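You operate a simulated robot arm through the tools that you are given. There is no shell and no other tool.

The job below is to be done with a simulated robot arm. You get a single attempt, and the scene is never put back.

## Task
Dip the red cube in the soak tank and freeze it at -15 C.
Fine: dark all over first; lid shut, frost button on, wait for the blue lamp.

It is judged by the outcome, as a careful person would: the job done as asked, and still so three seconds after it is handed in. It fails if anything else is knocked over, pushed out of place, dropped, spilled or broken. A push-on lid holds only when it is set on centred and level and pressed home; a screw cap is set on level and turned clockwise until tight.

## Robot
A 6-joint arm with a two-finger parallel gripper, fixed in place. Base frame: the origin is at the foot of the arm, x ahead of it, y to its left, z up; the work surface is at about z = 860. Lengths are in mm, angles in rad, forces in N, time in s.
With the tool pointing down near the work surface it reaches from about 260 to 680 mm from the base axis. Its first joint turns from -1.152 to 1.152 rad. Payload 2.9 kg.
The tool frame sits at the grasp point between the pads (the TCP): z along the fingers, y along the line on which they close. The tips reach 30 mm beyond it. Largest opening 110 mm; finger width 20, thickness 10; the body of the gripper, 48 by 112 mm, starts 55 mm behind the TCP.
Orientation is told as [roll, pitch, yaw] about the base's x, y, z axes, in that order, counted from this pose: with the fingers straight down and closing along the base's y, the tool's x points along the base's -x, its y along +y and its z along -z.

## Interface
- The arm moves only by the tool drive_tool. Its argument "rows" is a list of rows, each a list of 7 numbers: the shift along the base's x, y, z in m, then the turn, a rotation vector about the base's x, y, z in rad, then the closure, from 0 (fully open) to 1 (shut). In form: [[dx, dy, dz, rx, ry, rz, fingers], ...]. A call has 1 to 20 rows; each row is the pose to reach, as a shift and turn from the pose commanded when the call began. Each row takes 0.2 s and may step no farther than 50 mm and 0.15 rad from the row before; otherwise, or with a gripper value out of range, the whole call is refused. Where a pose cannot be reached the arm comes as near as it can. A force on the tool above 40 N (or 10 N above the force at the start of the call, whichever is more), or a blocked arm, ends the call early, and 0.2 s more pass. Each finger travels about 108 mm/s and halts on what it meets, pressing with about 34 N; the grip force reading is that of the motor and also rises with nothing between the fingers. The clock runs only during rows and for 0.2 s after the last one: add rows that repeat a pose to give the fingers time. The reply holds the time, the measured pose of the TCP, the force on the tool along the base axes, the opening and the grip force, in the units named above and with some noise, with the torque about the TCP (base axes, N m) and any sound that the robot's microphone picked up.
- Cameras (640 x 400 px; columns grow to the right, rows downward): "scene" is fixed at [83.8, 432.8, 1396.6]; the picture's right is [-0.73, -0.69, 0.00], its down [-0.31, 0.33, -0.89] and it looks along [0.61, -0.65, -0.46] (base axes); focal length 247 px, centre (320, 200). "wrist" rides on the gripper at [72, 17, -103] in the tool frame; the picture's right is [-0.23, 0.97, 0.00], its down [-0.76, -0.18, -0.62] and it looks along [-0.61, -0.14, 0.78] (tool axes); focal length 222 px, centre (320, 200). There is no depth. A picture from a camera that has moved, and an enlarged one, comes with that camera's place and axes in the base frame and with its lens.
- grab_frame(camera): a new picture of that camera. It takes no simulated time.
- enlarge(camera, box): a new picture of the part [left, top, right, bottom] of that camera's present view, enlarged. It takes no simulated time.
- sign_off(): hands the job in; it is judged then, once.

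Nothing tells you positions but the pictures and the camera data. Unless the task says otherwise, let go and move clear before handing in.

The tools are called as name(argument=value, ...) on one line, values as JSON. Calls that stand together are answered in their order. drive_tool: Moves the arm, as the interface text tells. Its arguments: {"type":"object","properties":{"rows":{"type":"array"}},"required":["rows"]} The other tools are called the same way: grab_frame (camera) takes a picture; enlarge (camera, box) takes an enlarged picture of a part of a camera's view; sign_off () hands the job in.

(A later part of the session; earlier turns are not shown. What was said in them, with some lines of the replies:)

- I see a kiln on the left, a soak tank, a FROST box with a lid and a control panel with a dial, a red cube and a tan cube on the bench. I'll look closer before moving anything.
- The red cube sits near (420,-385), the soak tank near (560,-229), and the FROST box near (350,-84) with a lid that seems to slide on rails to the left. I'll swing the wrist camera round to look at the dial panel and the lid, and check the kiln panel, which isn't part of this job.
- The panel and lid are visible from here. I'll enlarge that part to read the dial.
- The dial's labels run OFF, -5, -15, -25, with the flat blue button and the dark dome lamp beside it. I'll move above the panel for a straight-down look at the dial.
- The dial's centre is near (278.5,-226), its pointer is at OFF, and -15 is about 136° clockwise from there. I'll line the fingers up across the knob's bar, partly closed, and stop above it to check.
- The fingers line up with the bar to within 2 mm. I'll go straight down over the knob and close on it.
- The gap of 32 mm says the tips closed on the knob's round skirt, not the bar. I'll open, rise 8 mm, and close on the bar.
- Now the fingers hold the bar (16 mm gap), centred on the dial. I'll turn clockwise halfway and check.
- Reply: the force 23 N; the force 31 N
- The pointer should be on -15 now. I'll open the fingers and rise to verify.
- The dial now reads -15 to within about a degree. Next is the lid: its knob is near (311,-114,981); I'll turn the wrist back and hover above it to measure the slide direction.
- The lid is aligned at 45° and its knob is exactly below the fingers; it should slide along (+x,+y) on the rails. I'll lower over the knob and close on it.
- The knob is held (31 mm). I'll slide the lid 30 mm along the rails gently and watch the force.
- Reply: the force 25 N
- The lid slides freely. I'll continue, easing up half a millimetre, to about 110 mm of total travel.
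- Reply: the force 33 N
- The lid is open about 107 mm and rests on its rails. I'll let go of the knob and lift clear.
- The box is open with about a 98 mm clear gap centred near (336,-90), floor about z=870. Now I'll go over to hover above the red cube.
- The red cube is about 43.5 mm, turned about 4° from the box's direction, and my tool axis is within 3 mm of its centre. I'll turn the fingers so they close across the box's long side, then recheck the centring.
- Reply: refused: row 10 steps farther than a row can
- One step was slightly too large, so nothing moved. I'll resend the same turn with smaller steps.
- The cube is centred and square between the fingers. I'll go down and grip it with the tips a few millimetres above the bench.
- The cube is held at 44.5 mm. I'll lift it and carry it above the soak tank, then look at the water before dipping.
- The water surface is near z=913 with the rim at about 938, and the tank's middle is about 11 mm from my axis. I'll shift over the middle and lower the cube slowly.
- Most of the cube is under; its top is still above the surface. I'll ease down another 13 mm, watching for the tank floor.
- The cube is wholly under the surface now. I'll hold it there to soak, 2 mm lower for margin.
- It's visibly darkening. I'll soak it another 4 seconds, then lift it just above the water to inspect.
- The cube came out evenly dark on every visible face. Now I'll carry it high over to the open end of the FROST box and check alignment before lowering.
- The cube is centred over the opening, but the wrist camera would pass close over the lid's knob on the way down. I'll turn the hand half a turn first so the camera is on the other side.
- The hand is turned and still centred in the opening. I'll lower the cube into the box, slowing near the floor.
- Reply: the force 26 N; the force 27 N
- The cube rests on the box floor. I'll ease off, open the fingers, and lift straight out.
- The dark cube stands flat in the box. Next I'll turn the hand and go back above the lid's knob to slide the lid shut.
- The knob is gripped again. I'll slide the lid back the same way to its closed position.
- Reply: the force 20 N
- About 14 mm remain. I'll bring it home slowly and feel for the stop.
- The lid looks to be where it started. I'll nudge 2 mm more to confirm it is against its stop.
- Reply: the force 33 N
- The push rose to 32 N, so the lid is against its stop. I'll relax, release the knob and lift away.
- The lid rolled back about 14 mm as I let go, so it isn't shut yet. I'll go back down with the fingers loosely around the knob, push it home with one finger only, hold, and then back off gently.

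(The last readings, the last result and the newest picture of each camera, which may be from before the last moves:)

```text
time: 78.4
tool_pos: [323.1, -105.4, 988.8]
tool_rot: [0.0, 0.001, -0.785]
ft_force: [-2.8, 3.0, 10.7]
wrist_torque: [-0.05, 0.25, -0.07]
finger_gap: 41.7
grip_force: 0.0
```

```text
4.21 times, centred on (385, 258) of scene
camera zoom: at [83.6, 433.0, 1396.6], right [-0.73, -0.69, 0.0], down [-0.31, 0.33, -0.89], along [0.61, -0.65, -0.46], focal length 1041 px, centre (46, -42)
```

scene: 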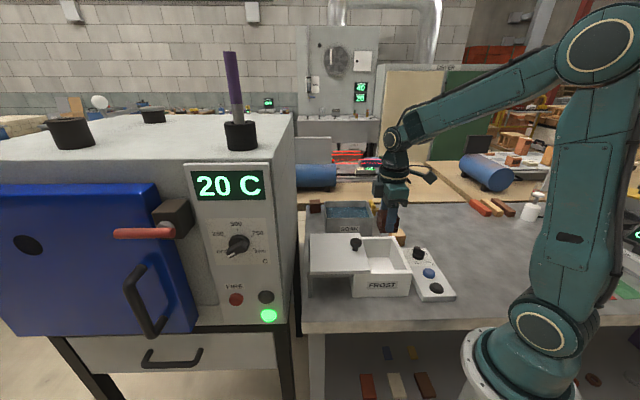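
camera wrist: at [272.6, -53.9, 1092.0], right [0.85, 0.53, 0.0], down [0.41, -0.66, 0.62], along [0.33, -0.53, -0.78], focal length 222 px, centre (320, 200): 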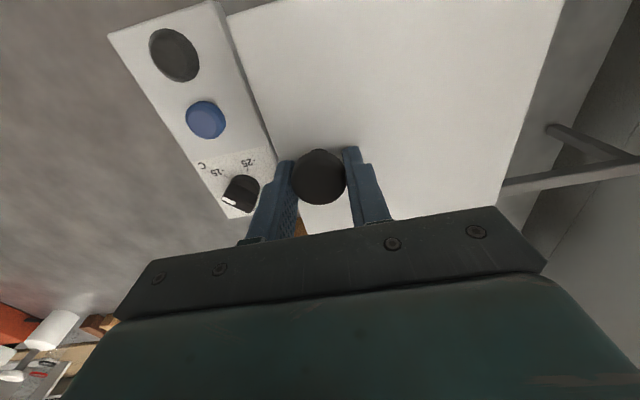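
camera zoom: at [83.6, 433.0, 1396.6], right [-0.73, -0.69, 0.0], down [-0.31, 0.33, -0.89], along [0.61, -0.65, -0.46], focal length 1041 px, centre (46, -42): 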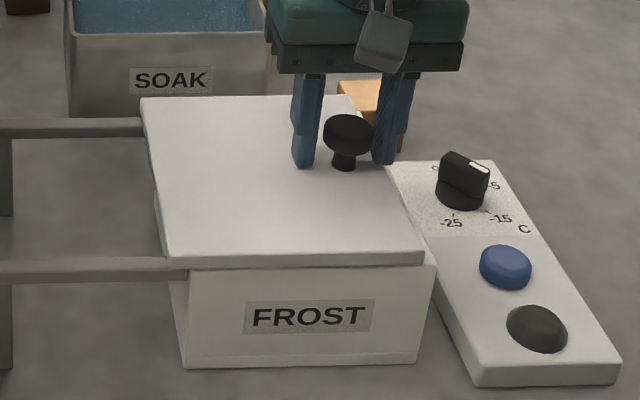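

The fingertips are lightly touching the lid (about 10 N upward), and that is what dragged it when they opened. I'll raise 4 mm so only the knob is touched, then push it home.

drive_tool(rows=[[0, 0, 0.004, 0, 0, 0, 0.62], [0, 0, 0.004, 0, 0, 0, 0.62], [-0.003, -0.003, 0.004, 0, 0, 0, 0.62], [-0.006, -0.006, 0.004, 0, 0, 0, 0.62], [-0.009, -0.009, 0.004, 0, 0, 0, 0.62], [-0.0105, -0.0105, 0.004, 0, 0, 0, 0.62], [-0.012, -0.012, 0.004, 0, 0, 0, 0.62], [-0.013, -0.013, 0.004, 0, 0, 0, 0.62], [-0.013, -0.013, 0.004, 0, 0, 0, 0.62]])

enlarge(camera="wrist", box=[220, 100, 420, 225])

enlarge(camera="scene", box=[340, 210, 430, 305])

```text
time: 80.4
tool_pos: [308.4, -116.5, 993.6]
tool_rot: [0.001, 0.001, -0.785]
ft_force: [1.0, 0.8, -0.6]
wrist_torque: [0.04, 0.01, -0.02]
finger_gap: 42.4
grip_force: 0.2
```

```text
3.20 times, centred on (320, 162) of wrist
camera zoom: at [268.5, -56.2, 1096.1], right [0.85, 0.53, 0.0], down [0.41, -0.66, 0.62], along [0.33, -0.53, -0.78], focal length 711 px, centre (320, 320)
```

zoom: 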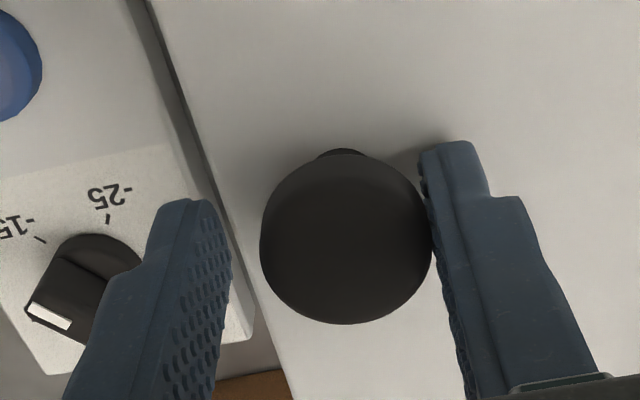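

```text
4.21 times, centred on (385, 258) of scene
camera zoom: at [83.8, 432.9, 1396.6], right [-0.73, -0.69, 0.0], down [-0.31, 0.33, -0.89], along [0.61, -0.65, -0.46], focal length 1041 px, centre (46, -42)
```

zoom: 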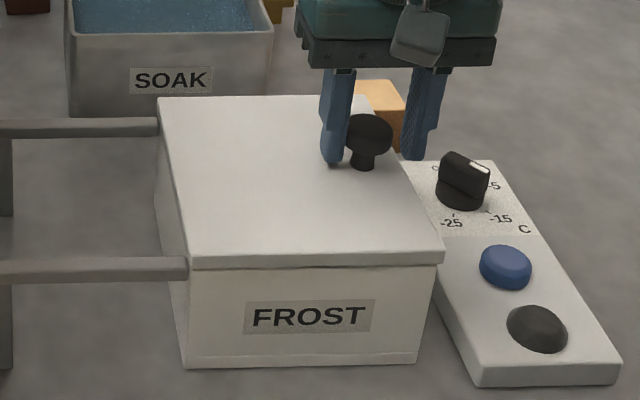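

drive_tool(rows=[[-0.0007, -0.0007, 0, 0, 0, 0, 0.62], [-0.0014, -0.0014, 0, 0, 0, 0, 0.62], [-0.0014, -0.0014, 0, 0, 0, 0, 0.62]])

drive_tool(rows=[[-0.0007, -0.0007, 0, 0, 0, 0, 0.62], [-0.0014, -0.0014, 0, 0, 0, 0, 0.62], [-0.0014, -0.0014, 0, 0, 0, 0, 0.62]])

enlarge(camera="scene", box=[340, 210, 430, 305])

```text
time: 81.2
tool_pos: [308.1, -119.3, 993.5]
tool_rot: [0.0, 0.0, -0.783]
ft_force: [4.1, 4.7, -2.5]
wrist_torque: [0.02, -0.07, -0.03]
finger_gap: 45.1
grip_force: 2.9
```

```text
time: 82.0
tool_pos: [305.0, -120.8, 993.9]
tool_rot: [0.001, -0.001, -0.785]
ft_force: [7.6, 11.9, 4.0]
wrist_torque: [0.23, -0.16, 0.05]
finger_gap: 48.5
grip_force: 6.6
```

```text
4.21 times, centred on (385, 258) of scene
camera zoom: at [83.9, 433.2, 1396.5], right [-0.73, -0.69, 0.0], down [-0.31, 0.33, -0.89], along [0.61, -0.65, -0.46], focal length 1041 px, centre (46, -42)
```

zoom: 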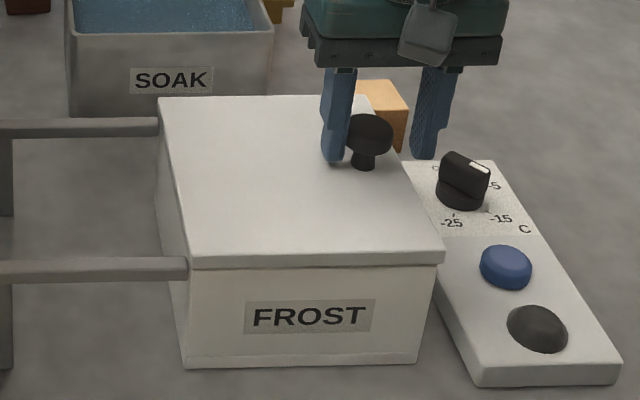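

The force rose while the lid stayed put, so it's against the stop. I'll back the finger off slowly into the middle of the play and rise straight up.

drive_tool(rows=[[0.001, 0.001, 0, 0, 0, 0, 0.62], [0.002, 0.002, 0, 0, 0, 0, 0.62], [0.003, 0.003, 0, 0, 0, 0, 0.62], [0.004, 0.004, 0, 0, 0, 0, 0.62], [0.005, 0.005, 0, 0, 0, 0, 0.62], [0.006, 0.006, 0, 0, 0, 0, 0.62], [0.006, 0.006, 0, 0, 0, 0, 0.62], [0.006, 0.006, 0.02, 0, 0, 0, 0.62], [0.006, 0.006, 0.05, 0, 0, 0, 0.62], [0.006, 0.006, 0.09, 0, 0, 0, 0.62], [0.006, 0.006, 0.1, 0, 0, 0, 0.62]])

enlarge(camera="scene", box=[310, 200, 470, 310])

enlarge(camera="wrist", box=[160, 0, 480, 200])

```text
time: 84.4
tool_pos: [309.7, -114.4, 1093.7]
tool_rot: [0.0, 0.0, -0.784]
ft_force: [-0.1, 0.8, -0.9]
wrist_torque: [-0.01, -0.01, 0.01]
finger_gap: 41.7
grip_force: 0.1
```

```text
3.64 times, centred on (390, 255) of scene
camera zoom: at [83.8, 432.8, 1396.6], right [-0.73, -0.69, 0.0], down [-0.31, 0.33, -0.89], along [0.61, -0.65, -0.46], focal length 899 px, centre (66, 0)
```

zoom: 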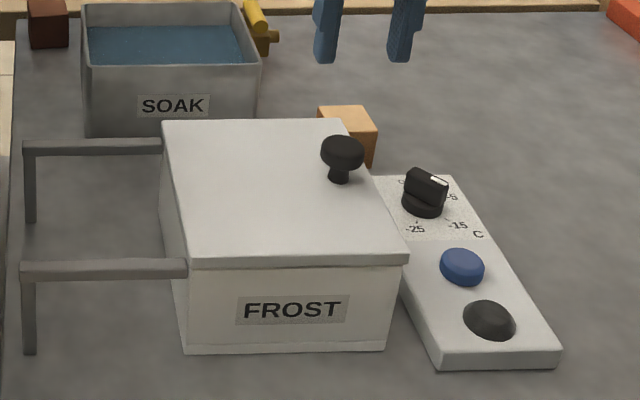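

```text
2.00 times, centred on (320, 100) of wrist
camera zoom: at [270.8, -52.7, 1196.6], right [0.85, 0.53, 0.0], down [0.41, -0.66, 0.62], along [0.33, -0.53, -0.78], focal length 444 px, centre (320, 400)
```

zoom: 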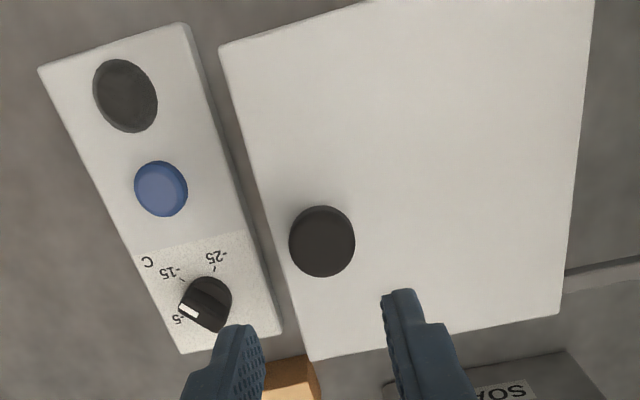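

The lid is fully shut now and covers the rim. I'll close the fingers and move above the blue frost button near (222.6,-167).

drive_tool(rows=[[-0.02, -0.012, 0, 0, 0, 0, 0.8], [-0.045, -0.027, 0, 0, 0, 0, 1.0], [-0.07, -0.042, 0, 0, 0, 0, 1.0], [-0.0882, -0.0528, 0, 0, 0, 0, 1.0], [-0.0882, -0.0528, -0.04, 0, 0, 0, 1.0], [-0.0882, -0.0528, -0.08, 0, 0, 0, 1.0], [-0.0882, -0.0528, -0.12, 0, 0, 0, 1.0], [-0.0882, -0.0528, -0.142, 0, 0, 0, 1.0], [-0.0882, -0.0528, -0.142, 0, 0, 0, 1.0], [-0.0882, -0.0528, -0.142, 0, 0, 0, 1.0]])

grab_frame(camera="wrist")

enlarge(camera="scene", box=[370, 210, 470, 305])

```text
time: 86.6
tool_pos: [222.8, -165.8, 951.5]
tool_rot: [0.0, 0.0, -0.785]
ft_force: [-0.1, 0.4, 0.5]
wrist_torque: [0.0, 0.03, 0.03]
finger_gap: 0.0
grip_force: 33.5
```

```text
taken
camera wrist: at [182.8, -105.5, 1054.3], right [0.85, 0.53, 0.0], down [0.41, -0.66, 0.62], along [0.33, -0.53, -0.78], focal length 222 px, centre (320, 200)
```

wrist: 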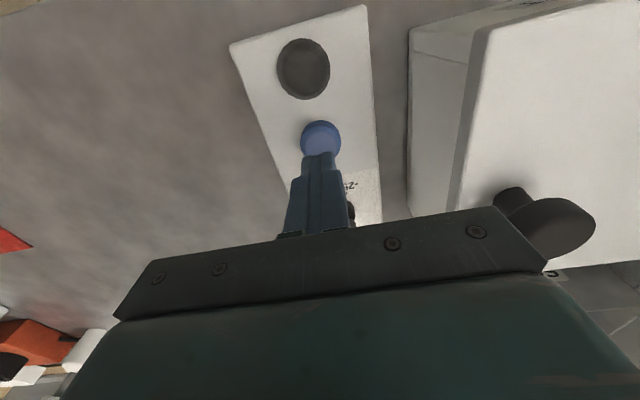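

```text
4.21 times, centred on (420, 258) of scene
camera zoom: at [83.8, 432.8, 1396.6], right [-0.73, -0.69, 0.0], down [-0.31, 0.33, -0.89], along [0.61, -0.65, -0.46], focal length 1041 px, centre (-101, -42)
```

zoom: 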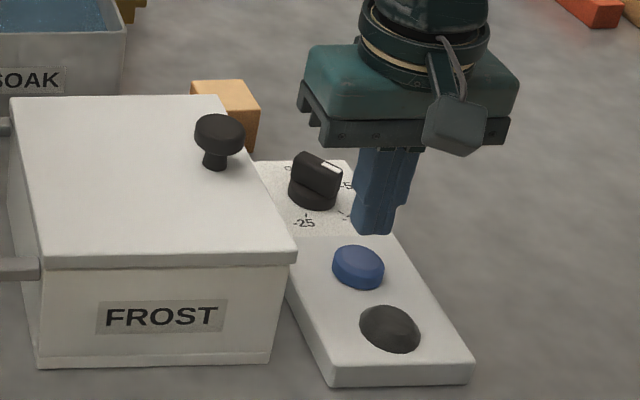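

drive_tool(rows=[[-0.0015, 0.0022, -0.01, 0, 0, 0, 1.0], [-0.0015, 0.0022, -0.02, 0, 0, 0, 1.0], [-0.0015, 0.0022, -0.025, 0, 0, 0, 1.0], [-0.0015, 0.0022, -0.027, 0, 0, 0, 1.0], [-0.0015, 0.0022, -0.027, 0, 0, 0, 1.0]])

enlarge(camera="scene", box=[370, 210, 470, 305])

```text
time: 87.8
tool_pos: [222.0, -164.5, 924.3]
tool_rot: [0.001, 0.0, -0.785]
ft_force: [-0.8, 1.5, 1.5]
wrist_torque: [0.01, -0.02, 0.0]
finger_gap: 0.0
grip_force: 34.4
heard: click
```

```text
4.21 times, centred on (420, 258) of scene
camera zoom: at [83.8, 432.9, 1396.6], right [-0.73, -0.69, 0.0], down [-0.31, 0.33, -0.89], along [0.61, -0.65, -0.46], focal length 1041 px, centre (-101, -42)
```

zoom: 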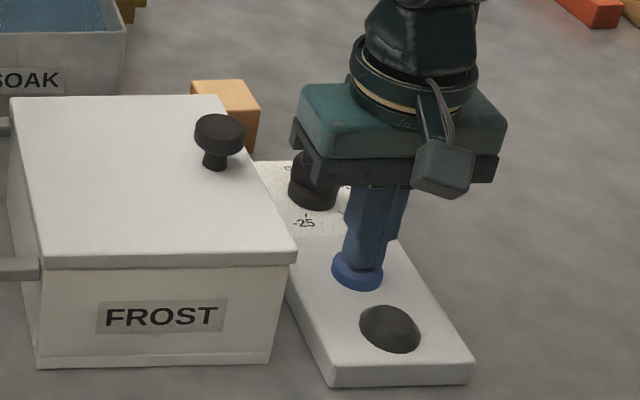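

I heard a click: the button has been pressed. I'll rise straight up without pressing again and look at the panel.

drive_tool(rows=[[0, 0, 0.01, 0, 0, 0, 1.0], [0, 0, 0.03, 0, 0, 0, 1.0], [0, 0, 0.07, 0, 0, 0, 1.0], [0, 0, 0.11, 0, 0, 0, 1.0], [0, 0, 0.15, 0, 0, 0, 1.0], [0, 0, 0.15, 0, 0, 0, 1.0]])

enlarge(camera="scene", box=[370, 220, 470, 305])

enlarge(camera="wrist", box=[200, 40, 440, 190])

```text
time: 89.2
tool_pos: [223.7, -166.5, 1074.9]
tool_rot: [0.0, 0.0, -0.783]
ft_force: [0.7, -0.2, 0.2]
wrist_torque: [0.01, 0.02, 0.02]
finger_gap: 0.0
grip_force: 34.6
```

```text
4.71 times, centred on (420, 262) of scene
camera zoom: at [83.8, 432.8, 1396.6], right [-0.73, -0.69, 0.0], down [-0.31, 0.33, -0.89], along [0.61, -0.65, -0.46], focal length 1164 px, centre (-151, -94)
```

zoom: 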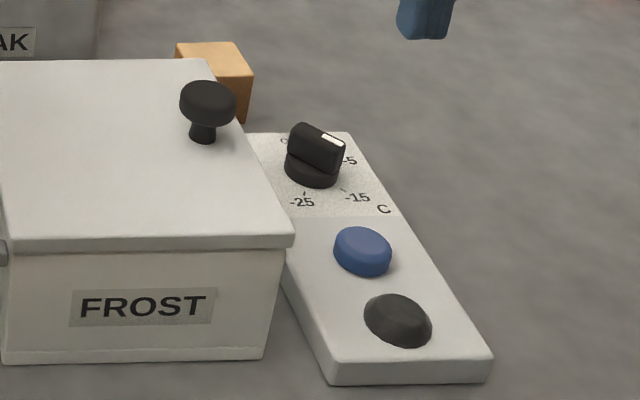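

```text
2.67 times, centred on (320, 115) of wrist
camera zoom: at [183.6, -104.7, 1177.5], right [0.85, 0.53, 0.0], down [0.41, -0.66, 0.62], along [0.33, -0.53, -0.78], focal length 592 px, centre (320, 427)
```

zoom: 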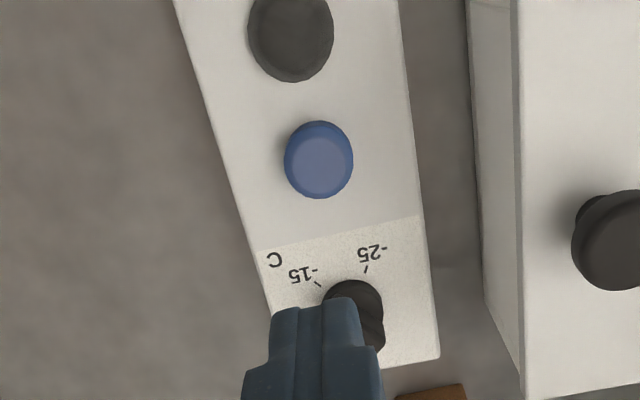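

The dial still points to -15 and the lid is shut; the lamp is still dark. I'll wait a few seconds, moving up and clear, and watch it.

drive_tool(rows=[[0.02, 0.0, 0.03, 0, 0, 0, 1.0], [0.04, 0.0, 0.06, 0, 0, 0, 1.0], [0.06, 0.0, 0.09, 0, 0, 0, 0.8], [0.08, 0, 0.1, 0, 0, 0, 0.5], [0.08, 0, 0.1, 0, 0, 0, 0.5], [0.08, 0, 0.1, 0, 0, 0, 0.5], [0.08, 0, 0.1, 0, 0, 0, 0.5], [0.08, 0, 0.1, 0, 0, 0, 0.5], [0.08, 0, 0.1, 0, 0, 0, 0.5], [0.08, 0, 0.1, 0, 0, 0, 0.5], [0.08, 0, 0.1, 0, 0, 0, 0.5], [0.08, 0, 0.1, 0, 0, 0, 0.5], [0.08, 0, 0.1, 0, 0, 0, 0.5], [0.08, 0, 0.1, 0, 0, 0, 0.5], [0.08, 0, 0.1, 0, 0, 0, 0.5], [0.08, 0, 0.1, 0, 0, 0, 0.5], [0.08, 0, 0.1, 0, 0, 0, 0.5], [0.08, 0, 0.1, 0, 0, 0, 0.5], [0.08, 0, 0.1, 0, 0, 0, 0.5], [0.08, 0, 0.1, 0, 0, 0, 0.5]])

enlarge(camera="scene", box=[310, 210, 470, 310])

```text
time: 93.4
tool_pos: [302.9, -166.5, 1173.4]
tool_rot: [0.0, 0.002, -0.785]
ft_force: [-0.1, 0.3, 0.2]
wrist_torque: [-0.02, -0.01, -0.02]
finger_gap: 54.7
grip_force: 0.0
```

```text
4.00 times, centred on (390, 260) of scene
camera zoom: at [83.8, 432.8, 1396.6], right [-0.73, -0.69, 0.0], down [-0.31, 0.33, -0.89], along [0.61, -0.65, -0.46], focal length 989 px, centre (40, -40)
```

zoom: 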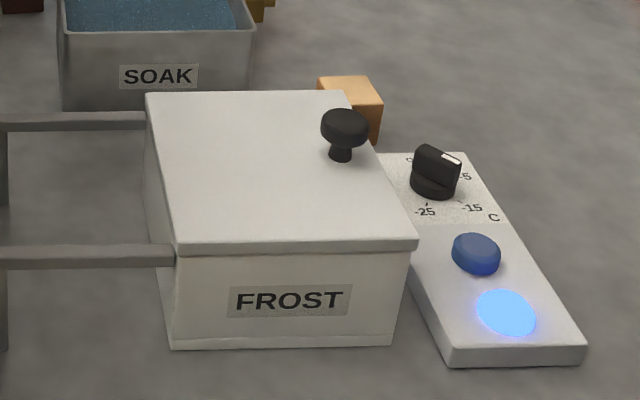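

The blue lamp is lit, the lid is shut and the dial is at -15. One last look at the whole scene before handing in.

grab_frame(camera="scene")

enlarge(camera="wrist", box=[140, 0, 460, 200])

```text
taken
```

scene: 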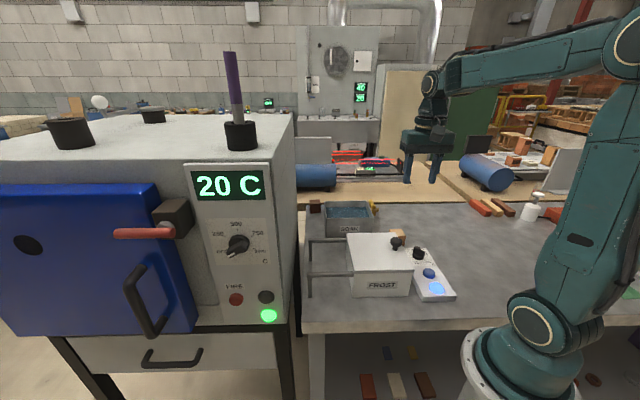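

```text
2.00 times, centred on (300, 100) of wrist
camera zoom: at [261.9, -105.0, 1277.2], right [0.85, 0.53, 0.0], down [0.41, -0.66, 0.62], along [0.33, -0.53, -0.78], focal length 444 px, centre (360, 400)
```

zoom: 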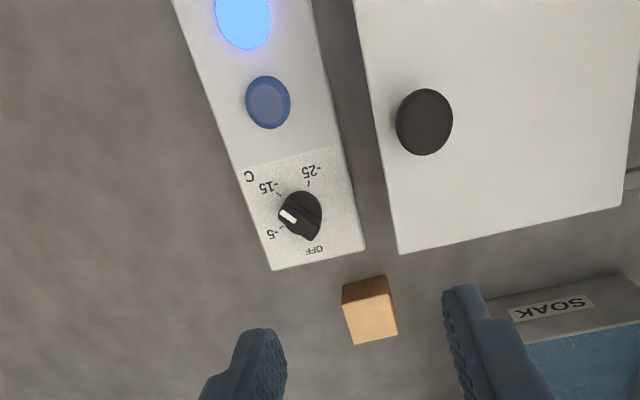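

The pointer needs a closer check from this angle, since the raised bar makes it look shifted. I'll enlarge the dial.

enlarge(camera="wrist", box=[250, 80, 330, 130])

enlarge(camera="scene", box=[395, 235, 455, 285])

```text
8.00 times, centred on (290, 105) of wrist
camera zoom: at [261.9, -105.0, 1277.2], right [0.85, 0.53, 0.0], down [0.41, -0.66, 0.62], along [0.33, -0.53, -0.78], focal length 1777 px, centre (560, 960)
```

zoom: 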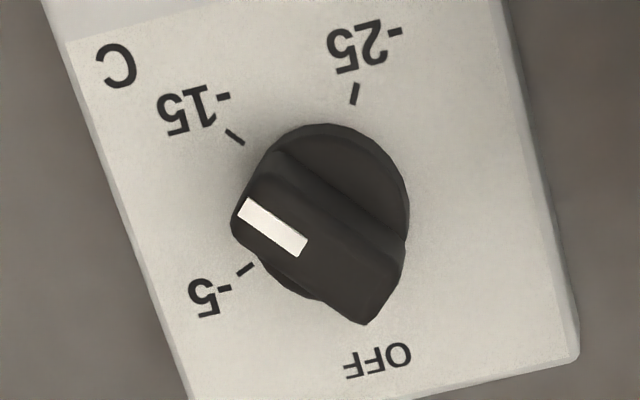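

```text
8.00 times, centred on (425, 260) of scene
camera zoom: at [83.8, 432.8, 1396.6], right [-0.73, -0.69, 0.0], down [-0.31, 0.33, -0.89], along [0.61, -0.65, -0.46], focal length 1978 px, centre (-520, -280)
```

zoom: 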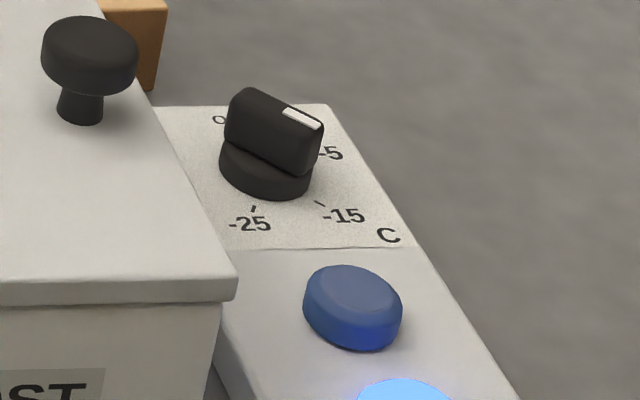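

Worked out from the camera geometry, the pointer is at 176°, right on the -15 tick; the odd look is just perspective. I'll wait 3 more seconds to be sure the blue lamp stays lit.

drive_tool(rows=[[0, 0, 0, 0, 0, 0, 0.5], [0, 0, 0, 0, 0, 0, 0.5], [0, 0, 0, 0, 0, 0, 0.5], [0, 0, 0, 0, 0, 0, 0.5], [0, 0, 0, 0, 0, 0, 0.5], [0, 0, 0, 0, 0, 0, 0.5], [0, 0, 0, 0, 0, 0, 0.5], [0, 0, 0, 0, 0, 0, 0.5], [0, 0, 0, 0, 0, 0, 0.5], [0, 0, 0, 0, 0, 0, 0.5], [0, 0, 0, 0, 0, 0, 0.5], [0, 0, 0, 0, 0, 0, 0.5], [0, 0, 0, 0, 0, 0, 0.5], [0, 0, 0, 0, 0, 0, 0.5], [0, 0, 0, 0, 0, 0, 0.5]])

enlarge(camera="scene", box=[310, 210, 470, 310])

```text
time: 96.6
tool_pos: [301.9, -166.5, 1175.3]
tool_rot: [-0.001, -0.001, -0.785]
ft_force: [-0.8, -0.4, -0.6]
wrist_torque: [-0.01, 0.04, -0.01]
finger_gap: 55.0
grip_force: 0.1
```

```text
4.00 times, centred on (390, 260) of scene
camera zoom: at [83.8, 432.8, 1396.6], right [-0.73, -0.69, 0.0], down [-0.31, 0.33, -0.89], along [0.61, -0.65, -0.46], focal length 989 px, centre (40, -40)
```

zoom: 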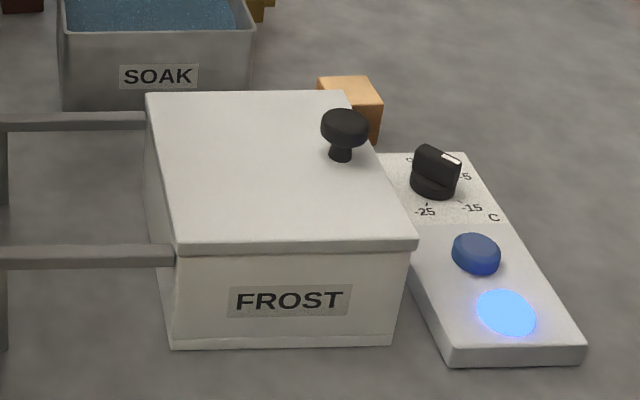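

The blue lamp is steadily lit, the lid is shut with the soaked cube inside, and the dial is at -15. The arm is clear and nothing else has moved, so I'm handing the job in.

sign_off()

```text
The job is handed in.
```

The job is handed in. The red cube soaked for about 8 seconds and came out dark on every face I could see. It is now in the FROST box with the lid shut and the dial at -15 C.

- **Frost:** I pressed the frost button once and heard it click. The blue lamp came on within about 5 seconds and was still lit 3 seconds later, just before I handed in.
- **Lid:** it rolled back about 14 mm the first time I let go, because the fingertips were touching it. I pushed it home again, felt it reach its stop, and it stayed there.
- **Dial:** the pointer sits on the -15 mark to within about a degree.

The fingers covered two sides of the cube and I couldn't see its underside, so I didn't check that those were dark. They were under water for the same time. The other objects on the bench look undisturbed, and the arm is clear.
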